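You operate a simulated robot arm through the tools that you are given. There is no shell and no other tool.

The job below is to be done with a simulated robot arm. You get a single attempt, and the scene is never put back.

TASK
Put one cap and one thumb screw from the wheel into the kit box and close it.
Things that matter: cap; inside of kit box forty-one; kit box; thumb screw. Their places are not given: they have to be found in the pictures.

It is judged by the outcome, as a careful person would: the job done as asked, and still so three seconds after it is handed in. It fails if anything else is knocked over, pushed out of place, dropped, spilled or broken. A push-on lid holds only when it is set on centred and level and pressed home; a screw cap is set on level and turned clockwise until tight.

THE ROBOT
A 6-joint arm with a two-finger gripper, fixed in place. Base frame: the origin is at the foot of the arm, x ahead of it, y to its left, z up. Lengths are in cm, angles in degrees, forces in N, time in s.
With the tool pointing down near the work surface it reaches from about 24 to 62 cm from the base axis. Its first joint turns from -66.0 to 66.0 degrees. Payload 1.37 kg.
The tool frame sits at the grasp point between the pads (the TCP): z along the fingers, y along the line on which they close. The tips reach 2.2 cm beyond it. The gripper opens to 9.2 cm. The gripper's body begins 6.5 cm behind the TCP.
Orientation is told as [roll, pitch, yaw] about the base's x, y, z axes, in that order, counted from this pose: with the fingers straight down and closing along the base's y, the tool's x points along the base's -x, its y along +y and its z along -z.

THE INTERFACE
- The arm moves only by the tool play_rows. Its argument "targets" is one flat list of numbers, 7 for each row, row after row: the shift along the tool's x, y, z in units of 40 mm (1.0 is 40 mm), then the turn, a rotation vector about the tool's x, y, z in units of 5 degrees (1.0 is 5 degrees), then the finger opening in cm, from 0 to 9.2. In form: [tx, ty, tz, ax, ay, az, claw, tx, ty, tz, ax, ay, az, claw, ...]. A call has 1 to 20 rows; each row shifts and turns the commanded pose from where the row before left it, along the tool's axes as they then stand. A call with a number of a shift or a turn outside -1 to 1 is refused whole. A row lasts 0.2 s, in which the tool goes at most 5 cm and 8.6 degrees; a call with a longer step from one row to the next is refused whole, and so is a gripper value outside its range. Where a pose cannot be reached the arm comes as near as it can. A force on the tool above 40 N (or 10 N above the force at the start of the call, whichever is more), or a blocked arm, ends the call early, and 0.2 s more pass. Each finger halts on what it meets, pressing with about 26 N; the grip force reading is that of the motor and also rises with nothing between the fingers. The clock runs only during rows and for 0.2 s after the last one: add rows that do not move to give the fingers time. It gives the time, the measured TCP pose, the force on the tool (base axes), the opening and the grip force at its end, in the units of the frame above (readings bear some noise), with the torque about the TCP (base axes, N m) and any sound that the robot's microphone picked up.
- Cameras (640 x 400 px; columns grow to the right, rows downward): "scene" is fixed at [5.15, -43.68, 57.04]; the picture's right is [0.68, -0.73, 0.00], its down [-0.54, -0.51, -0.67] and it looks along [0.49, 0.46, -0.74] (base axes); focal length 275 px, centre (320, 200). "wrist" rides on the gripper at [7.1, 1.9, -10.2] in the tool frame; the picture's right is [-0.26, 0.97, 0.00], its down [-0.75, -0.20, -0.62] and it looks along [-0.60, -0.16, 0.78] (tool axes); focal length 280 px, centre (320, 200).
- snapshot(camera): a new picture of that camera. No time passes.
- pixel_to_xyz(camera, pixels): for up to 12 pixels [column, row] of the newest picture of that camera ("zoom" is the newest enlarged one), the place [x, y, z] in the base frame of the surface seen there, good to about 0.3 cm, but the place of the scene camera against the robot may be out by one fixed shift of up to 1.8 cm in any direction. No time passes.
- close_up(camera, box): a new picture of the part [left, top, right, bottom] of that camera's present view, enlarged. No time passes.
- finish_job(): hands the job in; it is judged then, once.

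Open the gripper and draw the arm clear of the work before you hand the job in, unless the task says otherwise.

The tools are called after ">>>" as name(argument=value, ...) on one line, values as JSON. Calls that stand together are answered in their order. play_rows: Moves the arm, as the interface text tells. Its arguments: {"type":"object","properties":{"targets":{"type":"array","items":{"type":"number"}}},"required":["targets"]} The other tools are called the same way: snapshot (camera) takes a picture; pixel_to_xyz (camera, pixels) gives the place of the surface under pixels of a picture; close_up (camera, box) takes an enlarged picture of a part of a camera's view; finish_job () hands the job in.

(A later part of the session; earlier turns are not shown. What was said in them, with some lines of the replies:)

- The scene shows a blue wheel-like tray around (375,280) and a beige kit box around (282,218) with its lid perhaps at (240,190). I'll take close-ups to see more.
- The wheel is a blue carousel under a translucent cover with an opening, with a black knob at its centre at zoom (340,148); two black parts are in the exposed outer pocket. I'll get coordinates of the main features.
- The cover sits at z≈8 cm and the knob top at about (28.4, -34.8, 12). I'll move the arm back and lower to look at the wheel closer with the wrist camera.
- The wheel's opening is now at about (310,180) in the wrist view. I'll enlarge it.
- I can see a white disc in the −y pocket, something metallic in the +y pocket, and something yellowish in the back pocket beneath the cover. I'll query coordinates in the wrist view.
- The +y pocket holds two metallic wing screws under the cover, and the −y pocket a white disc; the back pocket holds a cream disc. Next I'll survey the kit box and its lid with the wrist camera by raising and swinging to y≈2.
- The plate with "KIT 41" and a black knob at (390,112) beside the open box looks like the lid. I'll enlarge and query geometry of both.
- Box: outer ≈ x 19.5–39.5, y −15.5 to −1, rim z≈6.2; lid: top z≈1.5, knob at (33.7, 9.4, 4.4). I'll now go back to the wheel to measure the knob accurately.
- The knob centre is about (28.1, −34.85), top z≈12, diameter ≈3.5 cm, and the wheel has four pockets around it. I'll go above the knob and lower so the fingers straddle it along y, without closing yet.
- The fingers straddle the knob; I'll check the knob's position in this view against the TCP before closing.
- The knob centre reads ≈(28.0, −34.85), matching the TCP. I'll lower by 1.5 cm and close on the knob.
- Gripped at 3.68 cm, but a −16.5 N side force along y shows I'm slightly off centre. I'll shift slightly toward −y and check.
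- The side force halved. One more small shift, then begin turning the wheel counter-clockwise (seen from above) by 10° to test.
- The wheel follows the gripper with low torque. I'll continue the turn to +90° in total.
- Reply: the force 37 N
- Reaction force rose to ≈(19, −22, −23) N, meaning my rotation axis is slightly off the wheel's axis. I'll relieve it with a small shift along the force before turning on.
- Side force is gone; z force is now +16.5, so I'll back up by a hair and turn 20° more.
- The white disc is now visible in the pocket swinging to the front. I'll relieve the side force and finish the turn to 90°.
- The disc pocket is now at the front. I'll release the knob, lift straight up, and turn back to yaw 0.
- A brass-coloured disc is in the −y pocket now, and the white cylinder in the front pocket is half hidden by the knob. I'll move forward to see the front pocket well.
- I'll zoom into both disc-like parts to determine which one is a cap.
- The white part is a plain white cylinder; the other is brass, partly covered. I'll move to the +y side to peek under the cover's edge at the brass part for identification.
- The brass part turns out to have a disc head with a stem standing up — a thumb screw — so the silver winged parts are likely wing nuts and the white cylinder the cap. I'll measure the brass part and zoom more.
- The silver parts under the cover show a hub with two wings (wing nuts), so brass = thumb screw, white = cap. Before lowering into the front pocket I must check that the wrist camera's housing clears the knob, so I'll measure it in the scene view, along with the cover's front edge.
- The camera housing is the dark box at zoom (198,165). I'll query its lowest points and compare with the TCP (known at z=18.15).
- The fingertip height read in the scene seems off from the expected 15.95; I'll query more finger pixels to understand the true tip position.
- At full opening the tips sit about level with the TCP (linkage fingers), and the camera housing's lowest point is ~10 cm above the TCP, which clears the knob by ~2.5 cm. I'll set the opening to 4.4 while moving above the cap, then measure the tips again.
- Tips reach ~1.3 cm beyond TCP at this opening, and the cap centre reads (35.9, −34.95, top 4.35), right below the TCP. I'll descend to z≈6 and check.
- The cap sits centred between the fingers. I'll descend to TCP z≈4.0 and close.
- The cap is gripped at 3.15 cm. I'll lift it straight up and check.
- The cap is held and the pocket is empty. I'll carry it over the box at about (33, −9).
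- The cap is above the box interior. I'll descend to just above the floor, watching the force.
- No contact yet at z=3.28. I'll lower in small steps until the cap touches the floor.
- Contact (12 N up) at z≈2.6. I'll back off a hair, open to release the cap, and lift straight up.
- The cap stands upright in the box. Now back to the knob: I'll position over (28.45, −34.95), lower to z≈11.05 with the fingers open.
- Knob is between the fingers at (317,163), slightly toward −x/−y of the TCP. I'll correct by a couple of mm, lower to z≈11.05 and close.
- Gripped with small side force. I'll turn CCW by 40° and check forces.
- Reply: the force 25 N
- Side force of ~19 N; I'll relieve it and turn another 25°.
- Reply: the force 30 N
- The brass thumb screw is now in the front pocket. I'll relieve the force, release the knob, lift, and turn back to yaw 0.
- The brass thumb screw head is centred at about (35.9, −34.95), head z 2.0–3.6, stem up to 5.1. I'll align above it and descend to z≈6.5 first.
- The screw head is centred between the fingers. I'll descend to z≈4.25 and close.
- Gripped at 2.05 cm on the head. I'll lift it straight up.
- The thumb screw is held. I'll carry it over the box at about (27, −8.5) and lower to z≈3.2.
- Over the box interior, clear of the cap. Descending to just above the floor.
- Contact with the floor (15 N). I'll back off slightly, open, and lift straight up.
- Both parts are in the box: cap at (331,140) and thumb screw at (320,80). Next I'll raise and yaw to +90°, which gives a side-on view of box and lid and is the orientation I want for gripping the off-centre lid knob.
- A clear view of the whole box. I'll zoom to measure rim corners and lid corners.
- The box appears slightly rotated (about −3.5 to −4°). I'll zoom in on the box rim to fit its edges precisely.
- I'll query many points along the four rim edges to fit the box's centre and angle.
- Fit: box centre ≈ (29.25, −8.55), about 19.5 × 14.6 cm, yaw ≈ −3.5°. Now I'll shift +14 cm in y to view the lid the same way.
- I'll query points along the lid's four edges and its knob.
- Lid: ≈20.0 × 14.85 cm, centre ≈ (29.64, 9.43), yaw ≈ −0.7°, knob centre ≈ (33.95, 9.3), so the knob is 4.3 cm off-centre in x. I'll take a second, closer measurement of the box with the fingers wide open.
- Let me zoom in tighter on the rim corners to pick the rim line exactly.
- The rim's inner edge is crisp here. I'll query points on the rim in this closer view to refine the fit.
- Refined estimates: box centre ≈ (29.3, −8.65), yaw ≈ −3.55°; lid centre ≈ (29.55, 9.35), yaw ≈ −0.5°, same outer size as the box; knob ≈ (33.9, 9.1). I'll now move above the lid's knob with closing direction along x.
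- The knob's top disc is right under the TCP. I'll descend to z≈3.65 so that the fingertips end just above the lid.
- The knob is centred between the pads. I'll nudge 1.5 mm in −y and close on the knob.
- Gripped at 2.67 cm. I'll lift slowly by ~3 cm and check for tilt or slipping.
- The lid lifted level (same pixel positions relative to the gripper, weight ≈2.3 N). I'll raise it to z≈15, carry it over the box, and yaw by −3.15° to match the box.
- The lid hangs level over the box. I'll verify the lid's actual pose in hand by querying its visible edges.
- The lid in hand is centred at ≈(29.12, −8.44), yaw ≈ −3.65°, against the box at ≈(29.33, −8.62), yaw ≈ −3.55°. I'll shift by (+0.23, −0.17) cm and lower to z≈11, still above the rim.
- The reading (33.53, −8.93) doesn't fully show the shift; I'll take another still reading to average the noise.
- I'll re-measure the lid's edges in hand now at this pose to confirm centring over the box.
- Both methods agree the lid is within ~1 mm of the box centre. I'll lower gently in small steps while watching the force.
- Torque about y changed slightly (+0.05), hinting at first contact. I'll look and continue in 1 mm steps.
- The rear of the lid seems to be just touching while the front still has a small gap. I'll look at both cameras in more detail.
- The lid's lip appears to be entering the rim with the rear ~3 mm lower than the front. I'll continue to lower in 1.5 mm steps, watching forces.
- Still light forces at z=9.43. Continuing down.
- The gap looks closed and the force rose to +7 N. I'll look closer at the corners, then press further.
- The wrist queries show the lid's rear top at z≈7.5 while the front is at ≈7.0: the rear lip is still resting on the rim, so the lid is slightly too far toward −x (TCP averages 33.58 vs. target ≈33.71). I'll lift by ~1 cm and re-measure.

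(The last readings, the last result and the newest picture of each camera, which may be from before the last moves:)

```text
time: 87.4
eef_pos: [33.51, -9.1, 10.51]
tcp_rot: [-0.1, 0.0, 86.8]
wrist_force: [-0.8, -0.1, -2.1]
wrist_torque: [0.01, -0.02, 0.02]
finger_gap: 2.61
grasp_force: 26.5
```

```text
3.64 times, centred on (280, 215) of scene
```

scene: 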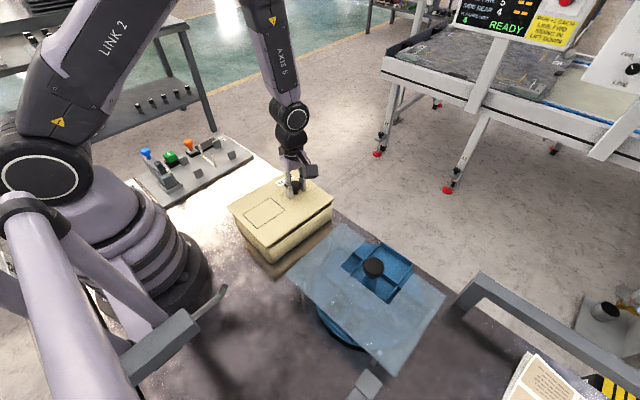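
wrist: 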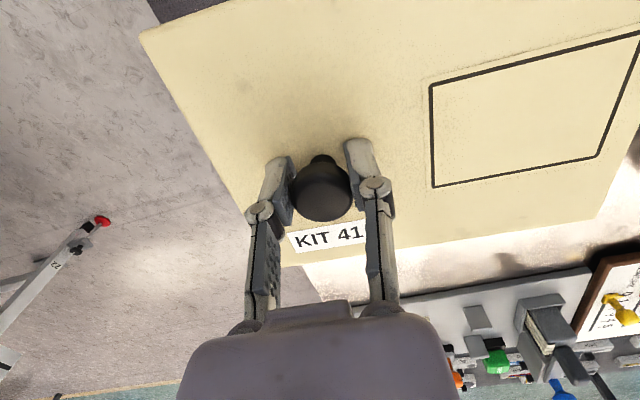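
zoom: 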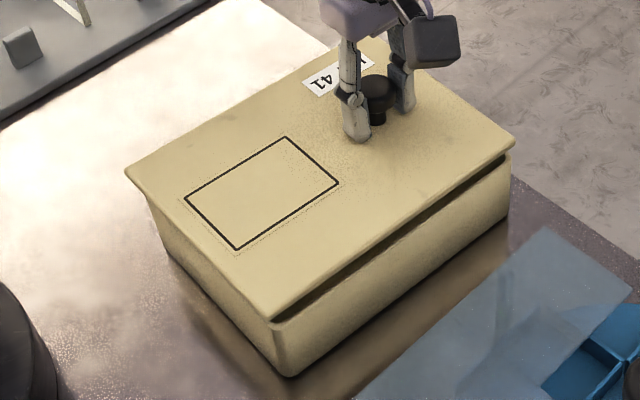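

The lid is now tilted ~1.6° (rear up) in the grip. I'll tilt the tool by 1.6° about its x to level the lid, then re-measure.

>>> play_rows(targets=[0, 0, -0.1, 0, 0, 0, 2, 0, 0, 0, 0.32, 0, 0, 2, 0, 0, 0, 0, 0, 0, 2])

>>> snapshot(camera="wrist")

>>> pixel_to_xyz(camera="wrist", pixels=[[180, 60], [240, 30], [330, 30], [400, 120], [520, 40], [520, 150], [560, 190], [480, 200], [400, 230], [220, 140], [260, 100], [600, 100]])

>>> close_up(camera="wrist", box=[540, 130, 640, 230])

>>> close_up(camera="wrist", box=[110, 0, 310, 125])

```text
time: 88.2
eef_pos: [33.56, -9.08, 10.89]
tcp_rot: [-1.7, 0.0, 87.0]
wrist_force: [-0.1, 0.1, -3.0]
wrist_torque: [-0.02, -0.11, 0.01]
finger_gap: 2.63
grasp_force: 26.2
```

```text
taken
```

wrist: 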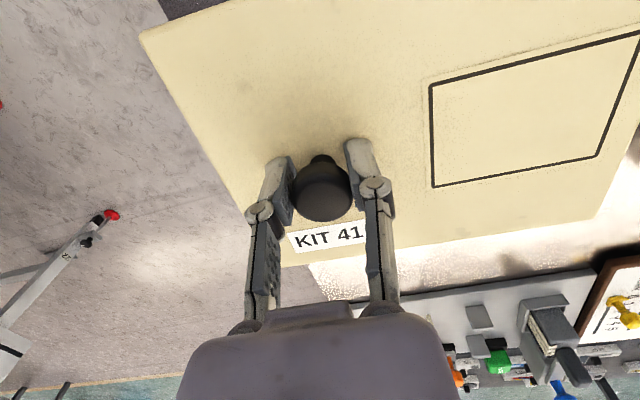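

```text
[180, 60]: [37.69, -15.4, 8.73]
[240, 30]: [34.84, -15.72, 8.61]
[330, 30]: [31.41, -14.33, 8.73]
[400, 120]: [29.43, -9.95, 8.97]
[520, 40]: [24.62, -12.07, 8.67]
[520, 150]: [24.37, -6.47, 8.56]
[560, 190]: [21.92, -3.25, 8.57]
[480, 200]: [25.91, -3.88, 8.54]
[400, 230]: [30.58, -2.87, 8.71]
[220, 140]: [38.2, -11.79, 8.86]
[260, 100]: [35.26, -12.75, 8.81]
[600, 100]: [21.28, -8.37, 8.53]
```

```text
4.00 times, centred on (590, 180) of wrist
```

zoom: 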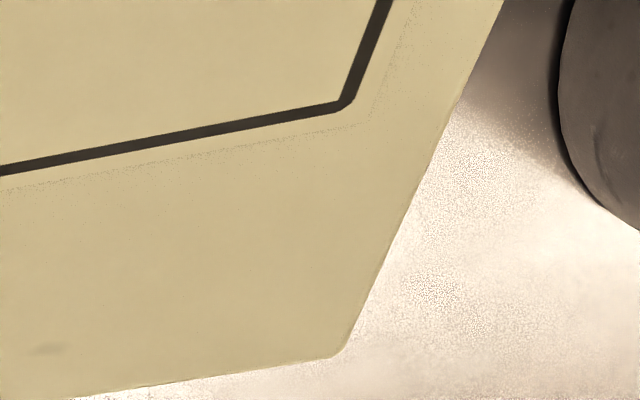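

```text
3.20 times, centred on (210, 62) of wrist
```

zoom: 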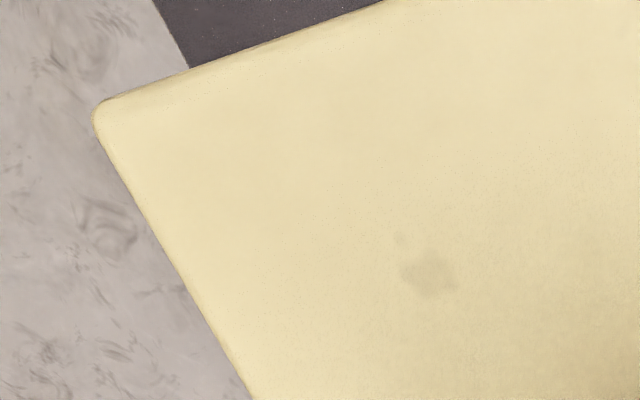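

Slightly over-corrected (rear now ~2 mm lower). I'll tilt back 0.6° and then measure all four lid edges.

>>> play_rows(targets=[0, 0, 0, -0.12, 0, 0, 2, 0, 0, 0, 0, 0, 0, 2])

>>> snapshot(camera="wrist")

>>> pixel_to_xyz(camera="wrist", pixels=[[599, 207.5], [604, 197], [609, 186], [614, 175.5], [619, 165], [624, 154.5], [151.6, 59.4], [161, 75.6], [170.4, 92.2], [179.8, 107.8], [195, 134], [210, 158]])

>>> pixel_to_xyz(camera="wrist", pixels=[[157, 28.7], [178.8, 21.2], [191, 16.8], [203.8, 12.2], [215, 8.2], [300, 264], [325, 259.5], [350, 255.5], [420, 245], [460, 239], [520, 229.5], [570, 221]])

>>> close_up(camera="wrist", box=[540, 130, 640, 230])

```text
time: 88.8
eef_pos: [33.65, -9.08, 10.82]
tcp_rot: [-1.0, 0.0, 86.8]
wrist_force: [0.4, 0.8, -1.8]
wrist_torque: [-0.02, -0.1, -0.02]
finger_gap: 2.62
grasp_force: 25.9
```

```text
taken
```

wrist: 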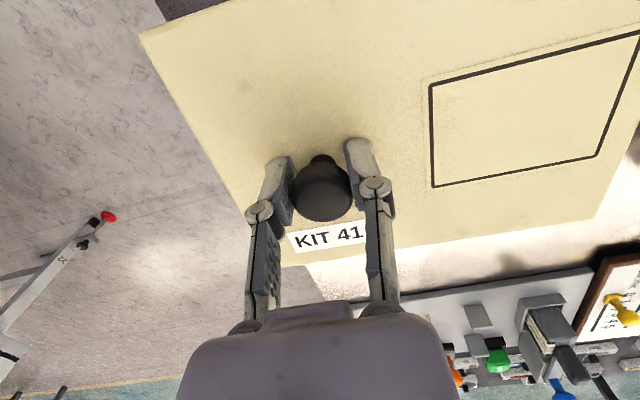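

```text
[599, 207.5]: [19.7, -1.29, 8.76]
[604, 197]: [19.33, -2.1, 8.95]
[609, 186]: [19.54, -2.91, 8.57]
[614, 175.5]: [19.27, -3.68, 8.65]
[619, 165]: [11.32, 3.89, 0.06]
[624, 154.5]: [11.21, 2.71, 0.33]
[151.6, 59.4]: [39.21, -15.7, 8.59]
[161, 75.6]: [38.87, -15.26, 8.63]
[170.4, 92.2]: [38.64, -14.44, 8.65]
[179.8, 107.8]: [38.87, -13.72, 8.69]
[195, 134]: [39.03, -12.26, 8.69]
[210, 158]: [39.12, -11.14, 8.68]
```

```text
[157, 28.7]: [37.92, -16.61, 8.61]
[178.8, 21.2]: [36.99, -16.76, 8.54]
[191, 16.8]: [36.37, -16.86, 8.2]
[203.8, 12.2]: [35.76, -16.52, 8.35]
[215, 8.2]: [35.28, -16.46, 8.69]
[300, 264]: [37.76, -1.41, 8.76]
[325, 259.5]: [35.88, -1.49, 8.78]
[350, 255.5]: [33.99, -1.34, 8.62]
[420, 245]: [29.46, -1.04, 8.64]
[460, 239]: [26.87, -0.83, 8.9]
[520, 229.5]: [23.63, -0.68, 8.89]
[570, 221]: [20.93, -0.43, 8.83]
```

```text
4.00 times, centred on (590, 180) of wrist
```

zoom: 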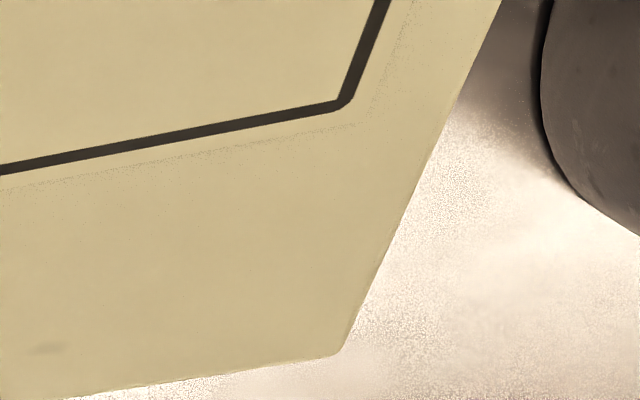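

Lid now is level, centre ≈(29.17, −8.59), yaw −3.58°; the box is at ≈(29.33, −8.62). I'll shift +1.5 mm in x and lower again in small steps.

>>> play_rows(targets=[0, -0.038, 0, 0, 0, 0, 2, 0, 0, 0.1, 0, 0, 0, 2, 0, 0, 0.08, 0, 0, 0, 2, 0, 0, 0, 0, 0, 0, 2])

>>> play_rows(targets=[0, 0, 0.05, 0, 0, 0, 2, 0, 0, 0, 0, 0, 0, 2])

>>> play_rows(targets=[0, 0, 0.04, 0, 0, 0, 2, 0, 0, 0, 0, 0, 0, 2])

```text
time: 89.8
eef_pos: [33.78, -9.07, 10.14]
tcp_rot: [-1.0, 0.2, 87.0]
wrist_force: [0.6, -0.6, -2.5]
wrist_torque: [-0.01, -0.1, 0.0]
finger_gap: 2.61
grasp_force: 25.9
```

```text
time: 90.4
eef_pos: [33.68, -9.11, 9.91]
tcp_rot: [-1.1, 0.0, 86.8]
wrist_force: [-0.1, 0.2, -2.2]
wrist_torque: [-0.01, -0.08, 0.03]
finger_gap: 2.6
grasp_force: 25.8
```

```text
time: 91.0
eef_pos: [33.74, -8.93, 9.82]
tcp_rot: [-1.2, 0.0, 86.9]
wrist_force: [0.1, -0.7, -2.0]
wrist_torque: [-0.01, -0.08, 0.0]
finger_gap: 2.6
grasp_force: 26.0
```

At z=9.82 the torque still shows the free-hanging lid, so the rear lip is no longer caught. Continuing down.

>>> play_rows(targets=[0, 0, 0.04, 0, 0, 0, 2, 0, 0, 0, 0, 0, 0, 2])

>>> play_rows(targets=[0, 0, 0.04, 0, 0, 0, 2, 0, 0, 0, 0, 0, 0, 2])

>>> play_rows(targets=[0, 0, 0.03, 0, 0, 0, 2, 0, 0, 0, 0, 0, 0, 2])

```text
time: 91.6
eef_pos: [33.67, -9.13, 9.62]
tcp_rot: [-1.2, -0.1, 86.9]
wrist_force: [1.0, -0.7, -2.7]
wrist_torque: [-0.02, -0.08, -0.02]
finger_gap: 2.61
grasp_force: 25.5
```

```text
time: 92.2
eef_pos: [33.83, -9.04, 9.47]
tcp_rot: [-1.0, 0.2, 87.0]
wrist_force: [-1.4, 0.2, -2.3]
wrist_torque: [-0.02, -0.11, -0.02]
finger_gap: 2.63
grasp_force: 26.0
```

```text
time: 92.8
eef_pos: [33.77, -9.04, 9.39]
tcp_rot: [-1.2, 0.1, 86.9]
wrist_force: [0.6, -0.5, -2.2]
wrist_torque: [-0.02, -0.08, 0.02]
finger_gap: 2.61
grasp_force: 26.0
```

Still free at z=9.39. Continuing in 1.2 mm steps.

>>> play_rows(targets=[0, 0, 0.03, 0, 0, 0, 2, 0, 0, 0, 0, 0, 0, 2])

>>> play_rows(targets=[0, 0, 0.03, 0, 0, 0, 2, 0, 0, 0, 0, 0, 0, 2])

>>> snapshot(camera="wrist")

>>> pixel_to_xyz(camera="wrist", pixels=[[180, 60], [240, 30], [330, 30], [400, 120], [520, 40], [520, 150], [560, 190], [480, 200], [400, 230], [220, 140], [260, 100], [600, 100]])

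>>> close_up(camera="scene", box=[215, 160, 345, 270])

```text
time: 93.4
eef_pos: [33.7, -9.0, 9.3]
tcp_rot: [-1.1, 0.1, 86.9]
wrist_force: [0.2, 0.8, -1.8]
wrist_torque: [0.0, -0.05, 0.01]
finger_gap: 2.62
grasp_force: 25.9
```

```text
time: 94.0
eef_pos: [33.87, -9.01, 9.12]
tcp_rot: [-1.1, 0.1, 87.0]
wrist_force: [-0.3, -1.8, 3.5]
wrist_torque: [0.01, 0.0, 0.02]
finger_gap: 2.62
grasp_force: 25.9
```

```text
taken
```

wrist: 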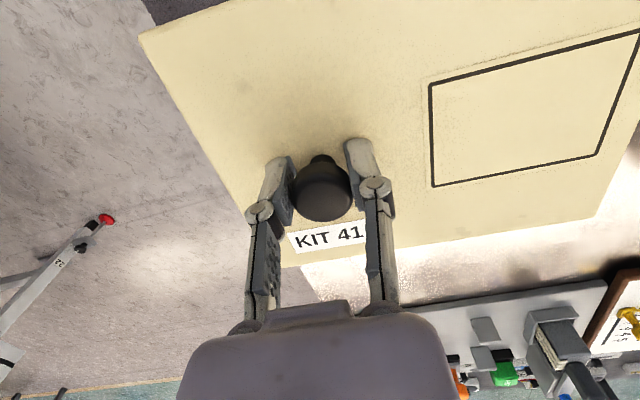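

```text
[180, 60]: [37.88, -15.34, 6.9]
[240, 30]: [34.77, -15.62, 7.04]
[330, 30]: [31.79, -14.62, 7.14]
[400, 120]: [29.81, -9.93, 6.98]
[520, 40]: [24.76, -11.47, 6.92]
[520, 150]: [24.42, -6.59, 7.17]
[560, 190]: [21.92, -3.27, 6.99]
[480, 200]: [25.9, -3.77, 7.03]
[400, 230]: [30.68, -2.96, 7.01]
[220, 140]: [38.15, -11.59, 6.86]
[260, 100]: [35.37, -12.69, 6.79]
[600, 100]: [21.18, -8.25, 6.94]
```

```text
3.64 times, centred on (280, 215) of scene
```

zoom: 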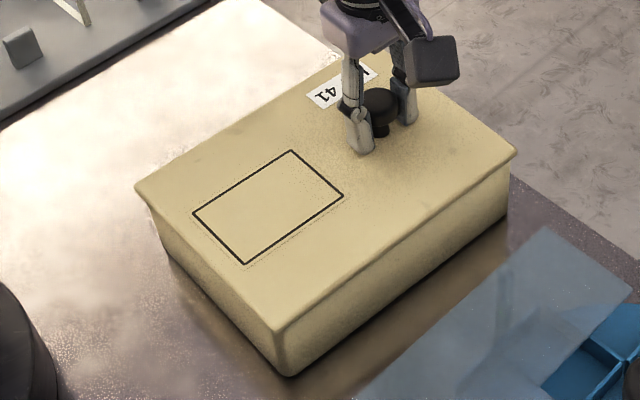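

The lid's top is now level at z≈7.0 all over (front 6.87, rear 7.0) with light contact (3.5 N). I'll press slightly more through the knob and see.

>>> play_rows(targets=[0, 0, 0.025, 0, 0, 0, 2, 0, 0, 0, 0, 0, 0, 2])

```text
time: 94.6
eef_pos: [33.73, -9.07, 8.97]
tcp_rot: [-1.0, 0.1, 86.9]
wrist_force: [-6.3, -1.0, 22.7]
wrist_torque: [0.1, 0.05, 0.03]
finger_gap: 2.6
grasp_force: 26.2
```

Force rose to 22.7 N. I'll check the lid's level in the views before releasing.

>>> snapshot(camera="wrist")

>>> pixel_to_xyz(camera="wrist", pixels=[[180, 60], [240, 30], [330, 30], [400, 120], [520, 40], [520, 150], [560, 190], [480, 200], [400, 230], [220, 140], [260, 100], [600, 100]])

>>> snapshot(camera="scene")

>>> close_up(camera="scene", box=[225, 215, 285, 275])

>>> close_up(camera="scene", box=[285, 185, 345, 245])

```text
taken
```

wrist: 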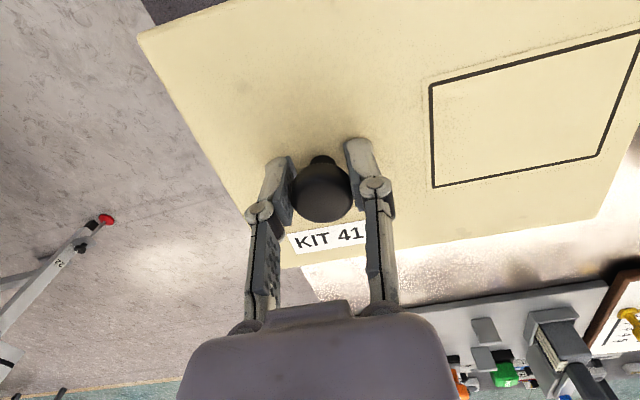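

```text
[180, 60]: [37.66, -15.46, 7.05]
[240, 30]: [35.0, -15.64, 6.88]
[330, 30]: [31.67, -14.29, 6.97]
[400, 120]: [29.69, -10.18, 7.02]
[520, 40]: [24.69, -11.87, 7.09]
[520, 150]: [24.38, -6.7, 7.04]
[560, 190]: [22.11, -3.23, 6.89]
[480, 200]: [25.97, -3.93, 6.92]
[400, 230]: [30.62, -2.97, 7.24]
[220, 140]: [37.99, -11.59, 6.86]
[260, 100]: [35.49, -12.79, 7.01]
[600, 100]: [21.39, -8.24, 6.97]
```

```text
taken
```

scene: 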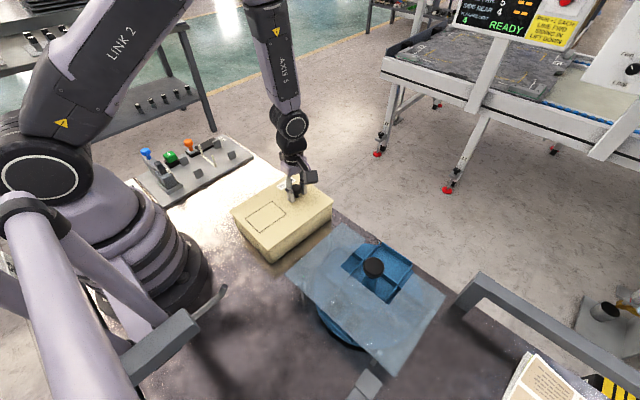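

```text
6.67 times, centred on (255, 245) of scene
```

zoom: 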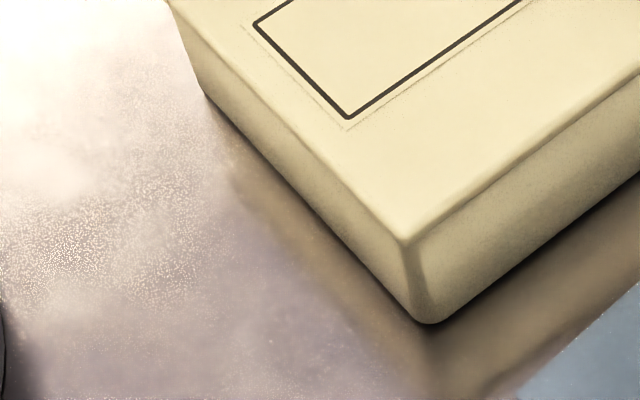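

```text
6.67 times, centred on (315, 215) of scene
```

zoom: 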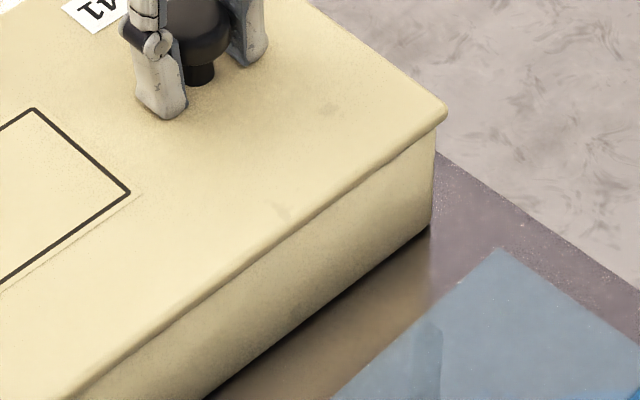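

The lid is level at z≈7.0 and looks flush along both visible sides. I'll ease off, release the knob, lift clear, and remove the tool's tilt, then press at the lid's centre with closed fingers.

>>> play_rows(targets=[0, 0, -0.02, 0, 0, 0, 2, 0, 0, 0, 0, 0, 0, 3, 0, 0, 0, 0, 0, 0, 4.5, 0, 0, 0, 0, 0, 0, 4.5, 0, 0, -0.2, 0, 0, 0, 4.5, 0, 0, -0.6, 0, 0, 0, 4.5, 0, 0, -0.7, -0.2, 0, 0, 4.5, 0, 0, -0.2, 0, 0, 0, 4.5, 0, 0, 0, 0, 0, 0, 4.5])

>>> snapshot(camera="wrist")

>>> snapshot(camera="scene")

>>> close_up(camera="scene", box=[215, 160, 345, 270])

```text
time: 96.6
eef_pos: [33.63, -9.03, 15.85]
tcp_rot: [0.0, 0.0, 86.9]
wrist_force: [-0.3, 0.0, 0.7]
wrist_torque: [0.0, 0.02, 0.0]
finger_gap: 4.49
grasp_force: 0.1
heard: snap
```

```text
taken
```

wrist: 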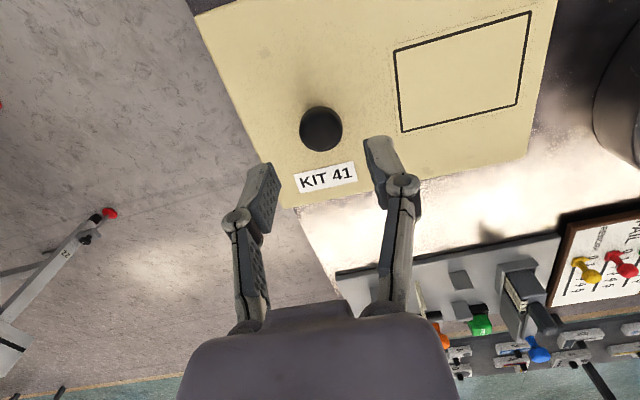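

```text
taken
```

scene: 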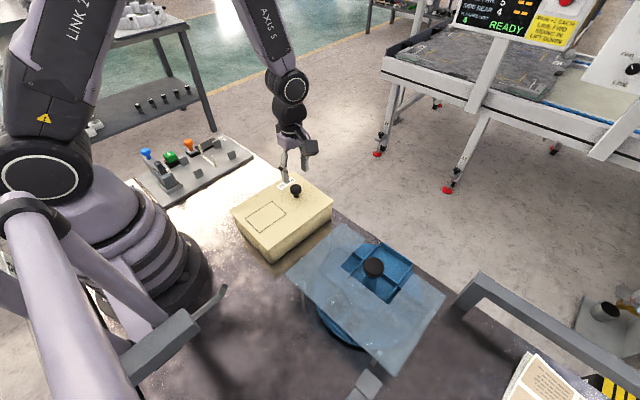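

```text
3.64 times, centred on (280, 215) of scene
```

zoom: 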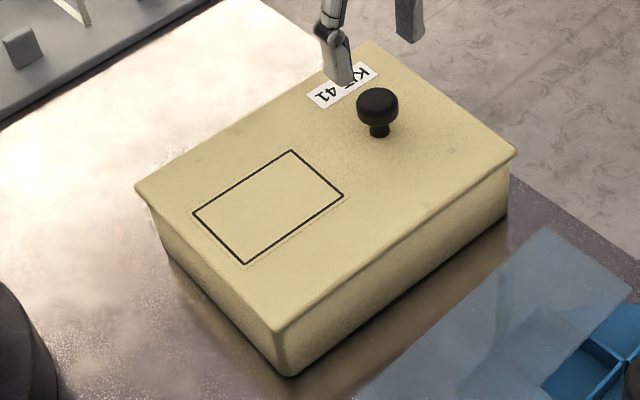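

A "snap" was heard. I'll measure the lid's height and level now that it's released.

>>> pixel_to_xyz(camera="wrist", pixels=[[220, 30], [260, 60], [300, 20], [350, 60], [380, 20], [450, 70], [520, 20], [500, 120], [440, 150], [350, 165], [270, 120], [530, 60]])

>>> close_up(camera="scene", box=[225, 215, 285, 275])

>>> close_up(camera="scene", box=[285, 185, 345, 245])

>>> close_up(camera="wrist", box=[180, 0, 580, 220])

```text
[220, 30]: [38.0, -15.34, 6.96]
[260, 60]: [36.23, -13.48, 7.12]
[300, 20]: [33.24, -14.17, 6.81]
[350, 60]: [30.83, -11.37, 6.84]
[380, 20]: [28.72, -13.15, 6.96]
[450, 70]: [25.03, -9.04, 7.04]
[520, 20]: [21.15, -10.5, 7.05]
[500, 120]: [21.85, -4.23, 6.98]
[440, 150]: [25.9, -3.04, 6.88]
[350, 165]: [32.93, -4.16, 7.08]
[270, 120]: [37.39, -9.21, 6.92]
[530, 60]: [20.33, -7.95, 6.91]
```

```text
6.67 times, centred on (255, 245) of scene
```

zoom: 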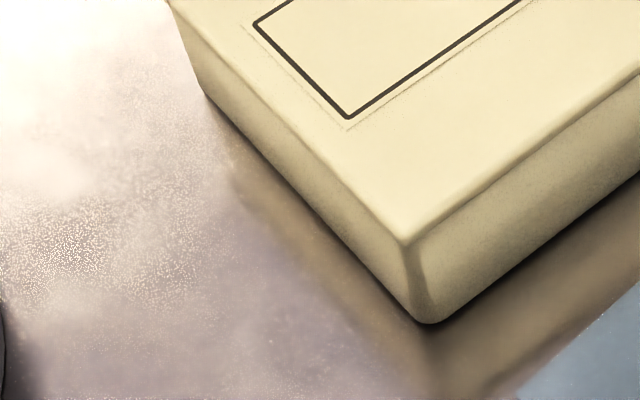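

```text
6.67 times, centred on (315, 215) of scene
```

zoom: 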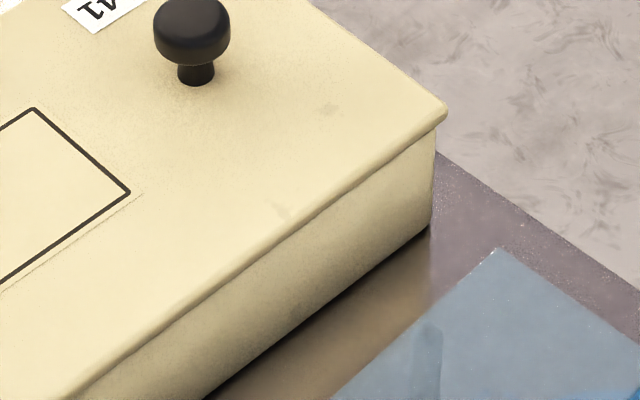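

```text
1.60 times, centred on (380, 110) of wrist
```

zoom: 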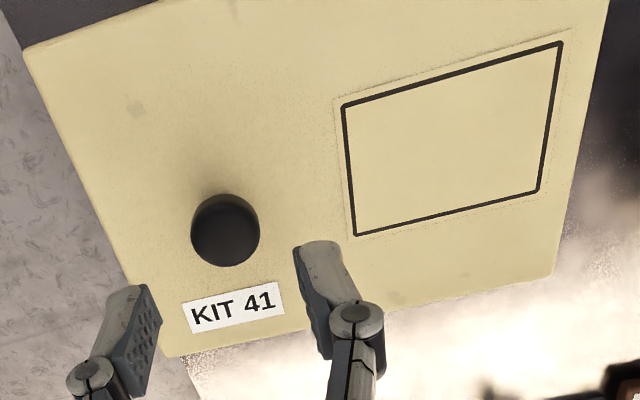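

The lid sits level at z≈6.96 everywhere, flush on both visible sides. To make sure it is home, I'll press gently at the lid's centre with closed fingers.

>>> play_rows(targets=[-0.02, 0.543, 0, 0, 0, 0, 2.5, -0.02, 0.543, 0, 0, 0, 0, 0.5, 0, 0, 0, 0, 0, 0, 0, 0, 0, 0.6, 0, 0, 0, 0, 0, 0, 0.6, 0, 0, 0, 0, 0, 0, 0.25, 0, 0, 0, 0, 0, 0, 0, 0, 0, 0, 0])

>>> play_rows(targets=[0, 0, 0.08, 0, 0, 0, 0, 0, 0, 0, 0, 0, 0, 0])

```text
time: 98.2
eef_pos: [29.28, -8.74, 10.08]
tcp_rot: [-0.2, 0.0, 86.8]
wrist_force: [0.4, -0.2, -0.3]
wrist_torque: [0.01, 0.01, -0.02]
finger_gap: 0.0
grasp_force: 26.0
```

```text
time: 98.8
eef_pos: [29.36, -8.74, 9.76]
tcp_rot: [-0.2, 0.1, 86.9]
wrist_force: [0.5, 0.2, -0.6]
wrist_torque: [-0.01, 0.0, 0.0]
finger_gap: 0.01
grasp_force: 26.0
```

>>> play_rows(targets=[0, 0, 0.08, 0, 0, 0, 0, 0, 0, 0.04, 0, 0, 0, 0, 0, 0, 0, 0, 0, 0, 0])

>>> play_rows(targets=[0, 0, 0.03, 0, 0, 0, 0, 0, 0, 0, 0, 0, 0, 0])

```text
time: 99.6
eef_pos: [29.38, -8.67, 9.18]
tcp_rot: [-0.1, 0.0, 86.9]
wrist_force: [0.8, -1.1, -0.7]
wrist_torque: [-0.02, -0.05, 0.0]
finger_gap: 0.0
grasp_force: 25.8
```

```text
time: 100.2
eef_pos: [29.4, -8.65, 9.2]
tcp_rot: [-0.1, 0.1, 86.8]
wrist_force: [-0.3, -0.3, 0.3]
wrist_torque: [-0.03, 0.01, 0.03]
finger_gap: 0.01
grasp_force: 26.4
```

Nearly touching. I'll continue in 1.2 mm steps until there's a firm press.

>>> play_rows(targets=[0, 0, 0.03, 0, 0, 0, 0, 0, 0, 0, 0, 0, 0, 0])

>>> play_rows(targets=[0, 0, 0.03, 0, 0, 0, 0, 0, 0, 0, 0, 0, 0, 0])

```text
time: 100.8
eef_pos: [29.39, -8.69, 9.0]
tcp_rot: [-0.1, 0.0, 86.9]
wrist_force: [0.6, 0.8, -0.3]
wrist_torque: [-0.01, 0.01, -0.02]
finger_gap: 0.0
grasp_force: 26.2
```

```text
time: 101.4
eef_pos: [29.36, -8.71, 8.84]
tcp_rot: [0.0, -0.1, 86.9]
wrist_force: [-2.1, 0.7, 13.2]
wrist_torque: [0.02, 0.03, 0.02]
finger_gap: 0.61
grasp_force: 26.0
```

Contact with 13 N. One more small press to about 30 N.

>>> play_rows(targets=[0, 0, 0.025, 0, 0, 0, 0, 0, 0, 0, 0, 0, 0, 0])

```text
time: 101.9
eef_pos: [29.44, -8.71, 8.99]
tcp_rot: [0.0, 0.1, 86.8]
wrist_force: [-0.7, 1.1, 9.4]
wrist_torque: [0.06, 0.04, 0.01]
finger_gap: 0.61
grasp_force: 26.1
stopped in row 2: the force on the tool passed its limit at 42 N (the readings are from after the stop); the commanded pose is now the measured one
```

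Over 40 N with no more travel and no new snap: the lid is firmly home. I'll lift straight up and inspect.

>>> play_rows(targets=[0, 0, -0.3, 0, 0, 0, 0.5, 0, 0, -0.8, 0, 0, 0, 1, 0, 0, -1, 0, 0, 0, 2, 0, 0, -1, 0, 0, 0, 4, 0, 0, -1, 0, 0, 0, 4, 0, 0, 0, 0, 0, 0, 4])

>>> snapshot(camera="wrist")

>>> snapshot(camera="scene")

>>> close_up(camera="scene", box=[215, 160, 345, 270])

```text
time: 103.3
eef_pos: [29.32, -8.69, 25.27]
tcp_rot: [-0.1, 0.0, 86.9]
wrist_force: [-0.1, 0.6, 0.3]
wrist_torque: [0.0, 0.0, 0.02]
finger_gap: 4.0
grasp_force: 0.0
```

```text
taken
```

wrist: 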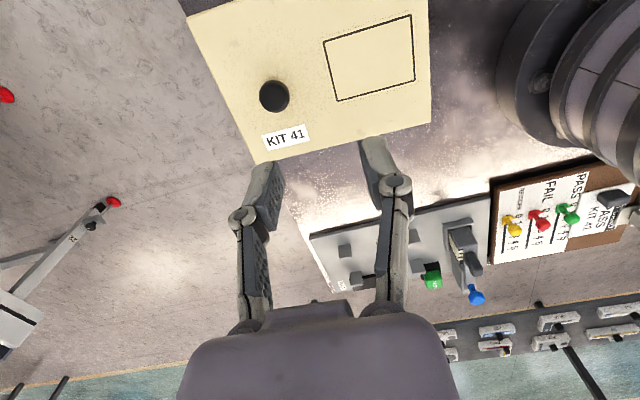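

```text
taken
```

scene: 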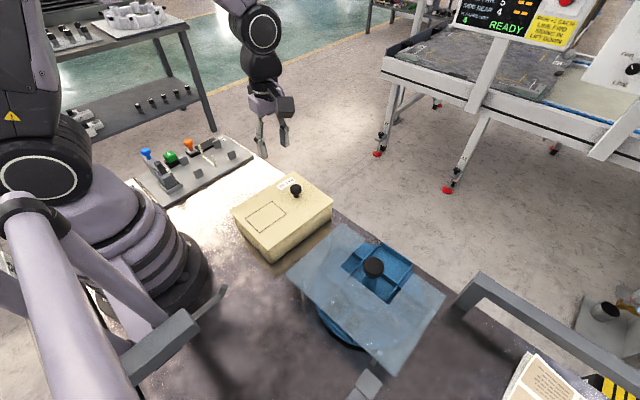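

```text
3.64 times, centred on (280, 215) of scene
```

zoom: 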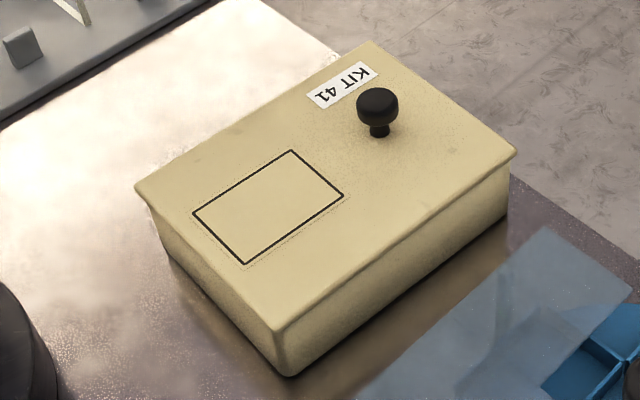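

The lid is on, centred. A final check of its level and of the surroundings.

>>> pixel_to_xyz(camera="wrist", pixels=[[200, 25], [260, 10], [340, 15], [420, 10], [300, 60], [370, 60], [420, 60], [250, 110], [262, 150], [320, 135], [380, 120], [422, 115]])

>>> close_up(camera="wrist", box=[170, 0, 450, 175])

>>> close_up(camera="scene", box=[270, 200, 460, 380])

```text
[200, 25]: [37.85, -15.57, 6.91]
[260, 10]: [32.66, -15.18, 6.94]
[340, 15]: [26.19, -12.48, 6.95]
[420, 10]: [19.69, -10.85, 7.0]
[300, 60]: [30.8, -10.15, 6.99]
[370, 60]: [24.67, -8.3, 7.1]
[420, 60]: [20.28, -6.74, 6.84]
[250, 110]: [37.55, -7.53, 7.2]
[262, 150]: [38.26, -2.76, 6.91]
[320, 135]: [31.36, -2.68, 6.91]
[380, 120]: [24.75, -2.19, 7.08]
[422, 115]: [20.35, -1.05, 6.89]
```

```text
2.29 times, centred on (310, 88) of wrist
```

zoom: 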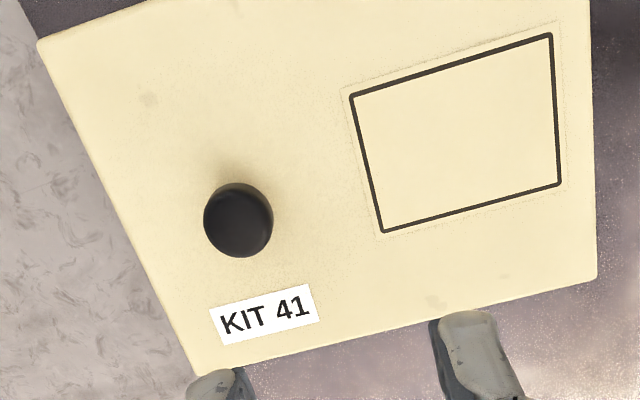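

```text
2.22 times, centred on (365, 290) of scene
```

zoom: 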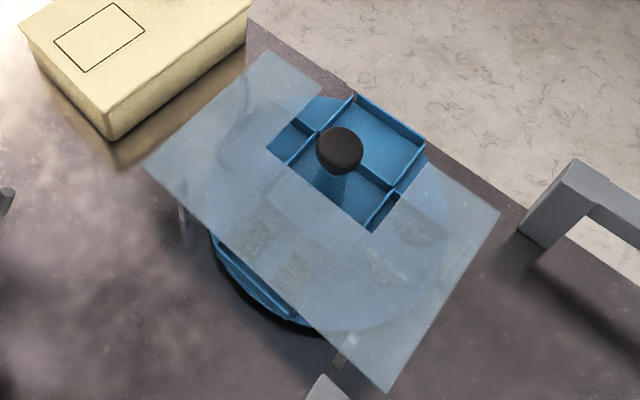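

The lid is level (z≈6.95 at all 12 points), the snap was heard, and nothing else moved. I'll raise the arm a bit more with the gripper open and then hand in.

>>> play_rows(targets=[0, 0, -0.8, 0, 0, 0, 6, 0, 0, -0.8, 0, 0, 0, 8, 0, 0, 0, 0, 0, 0, 9, 0, 0, 0, 0, 0, 0, 9])

>>> snapshot(camera="scene")

```text
time: 104.3
eef_pos: [29.35, -8.51, 31.74]
tcp_rot: [-0.1, 0.0, 86.9]
wrist_force: [-0.5, -0.4, -0.1]
wrist_torque: [0.01, -0.02, 0.0]
finger_gap: 9.02
grasp_force: 0.0
```

```text
taken
```

scene: 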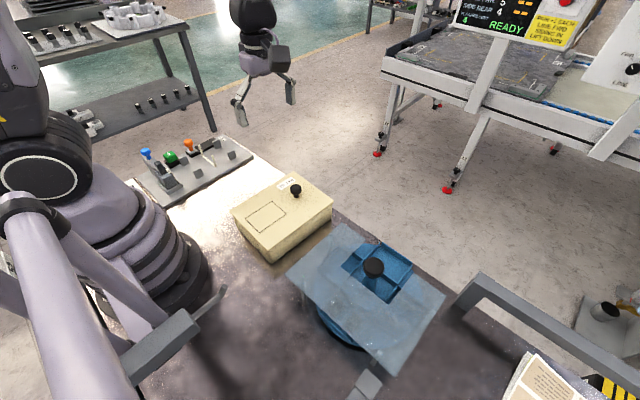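

The box is closed with the cap and thumb screw inside, the gripper is open and the arm is clear. Handing in.

>>> finish_job()

```text
The job is handed in.
```

I put one cap (the white cylinder) and one thumb screw (the brass one) from the wheel into kit box 41 and closed the lid. I've handed the job in.

- **Identifying the parts:** The wheel had no labels, so I went by shape. The brass part has a disc head with a stem, so I took it as the thumb screw. The silver winged parts looked like wing nuts, and I left them and the black clips in the wheel.
- **Closing the lid:** On the first try the rear of the lid caught on the rim. I lifted it, moved it about 1.5 mm and lowered it again. There was a snap, and pressing the centre to just over 40 N gave no further movement. The lid is level at about 6.95 cm all over.
- **Other things:** Nothing else looked moved or knocked over in the last pictures. The wheel is half a turn from where it started, because I had to turn it to reach the pockets.
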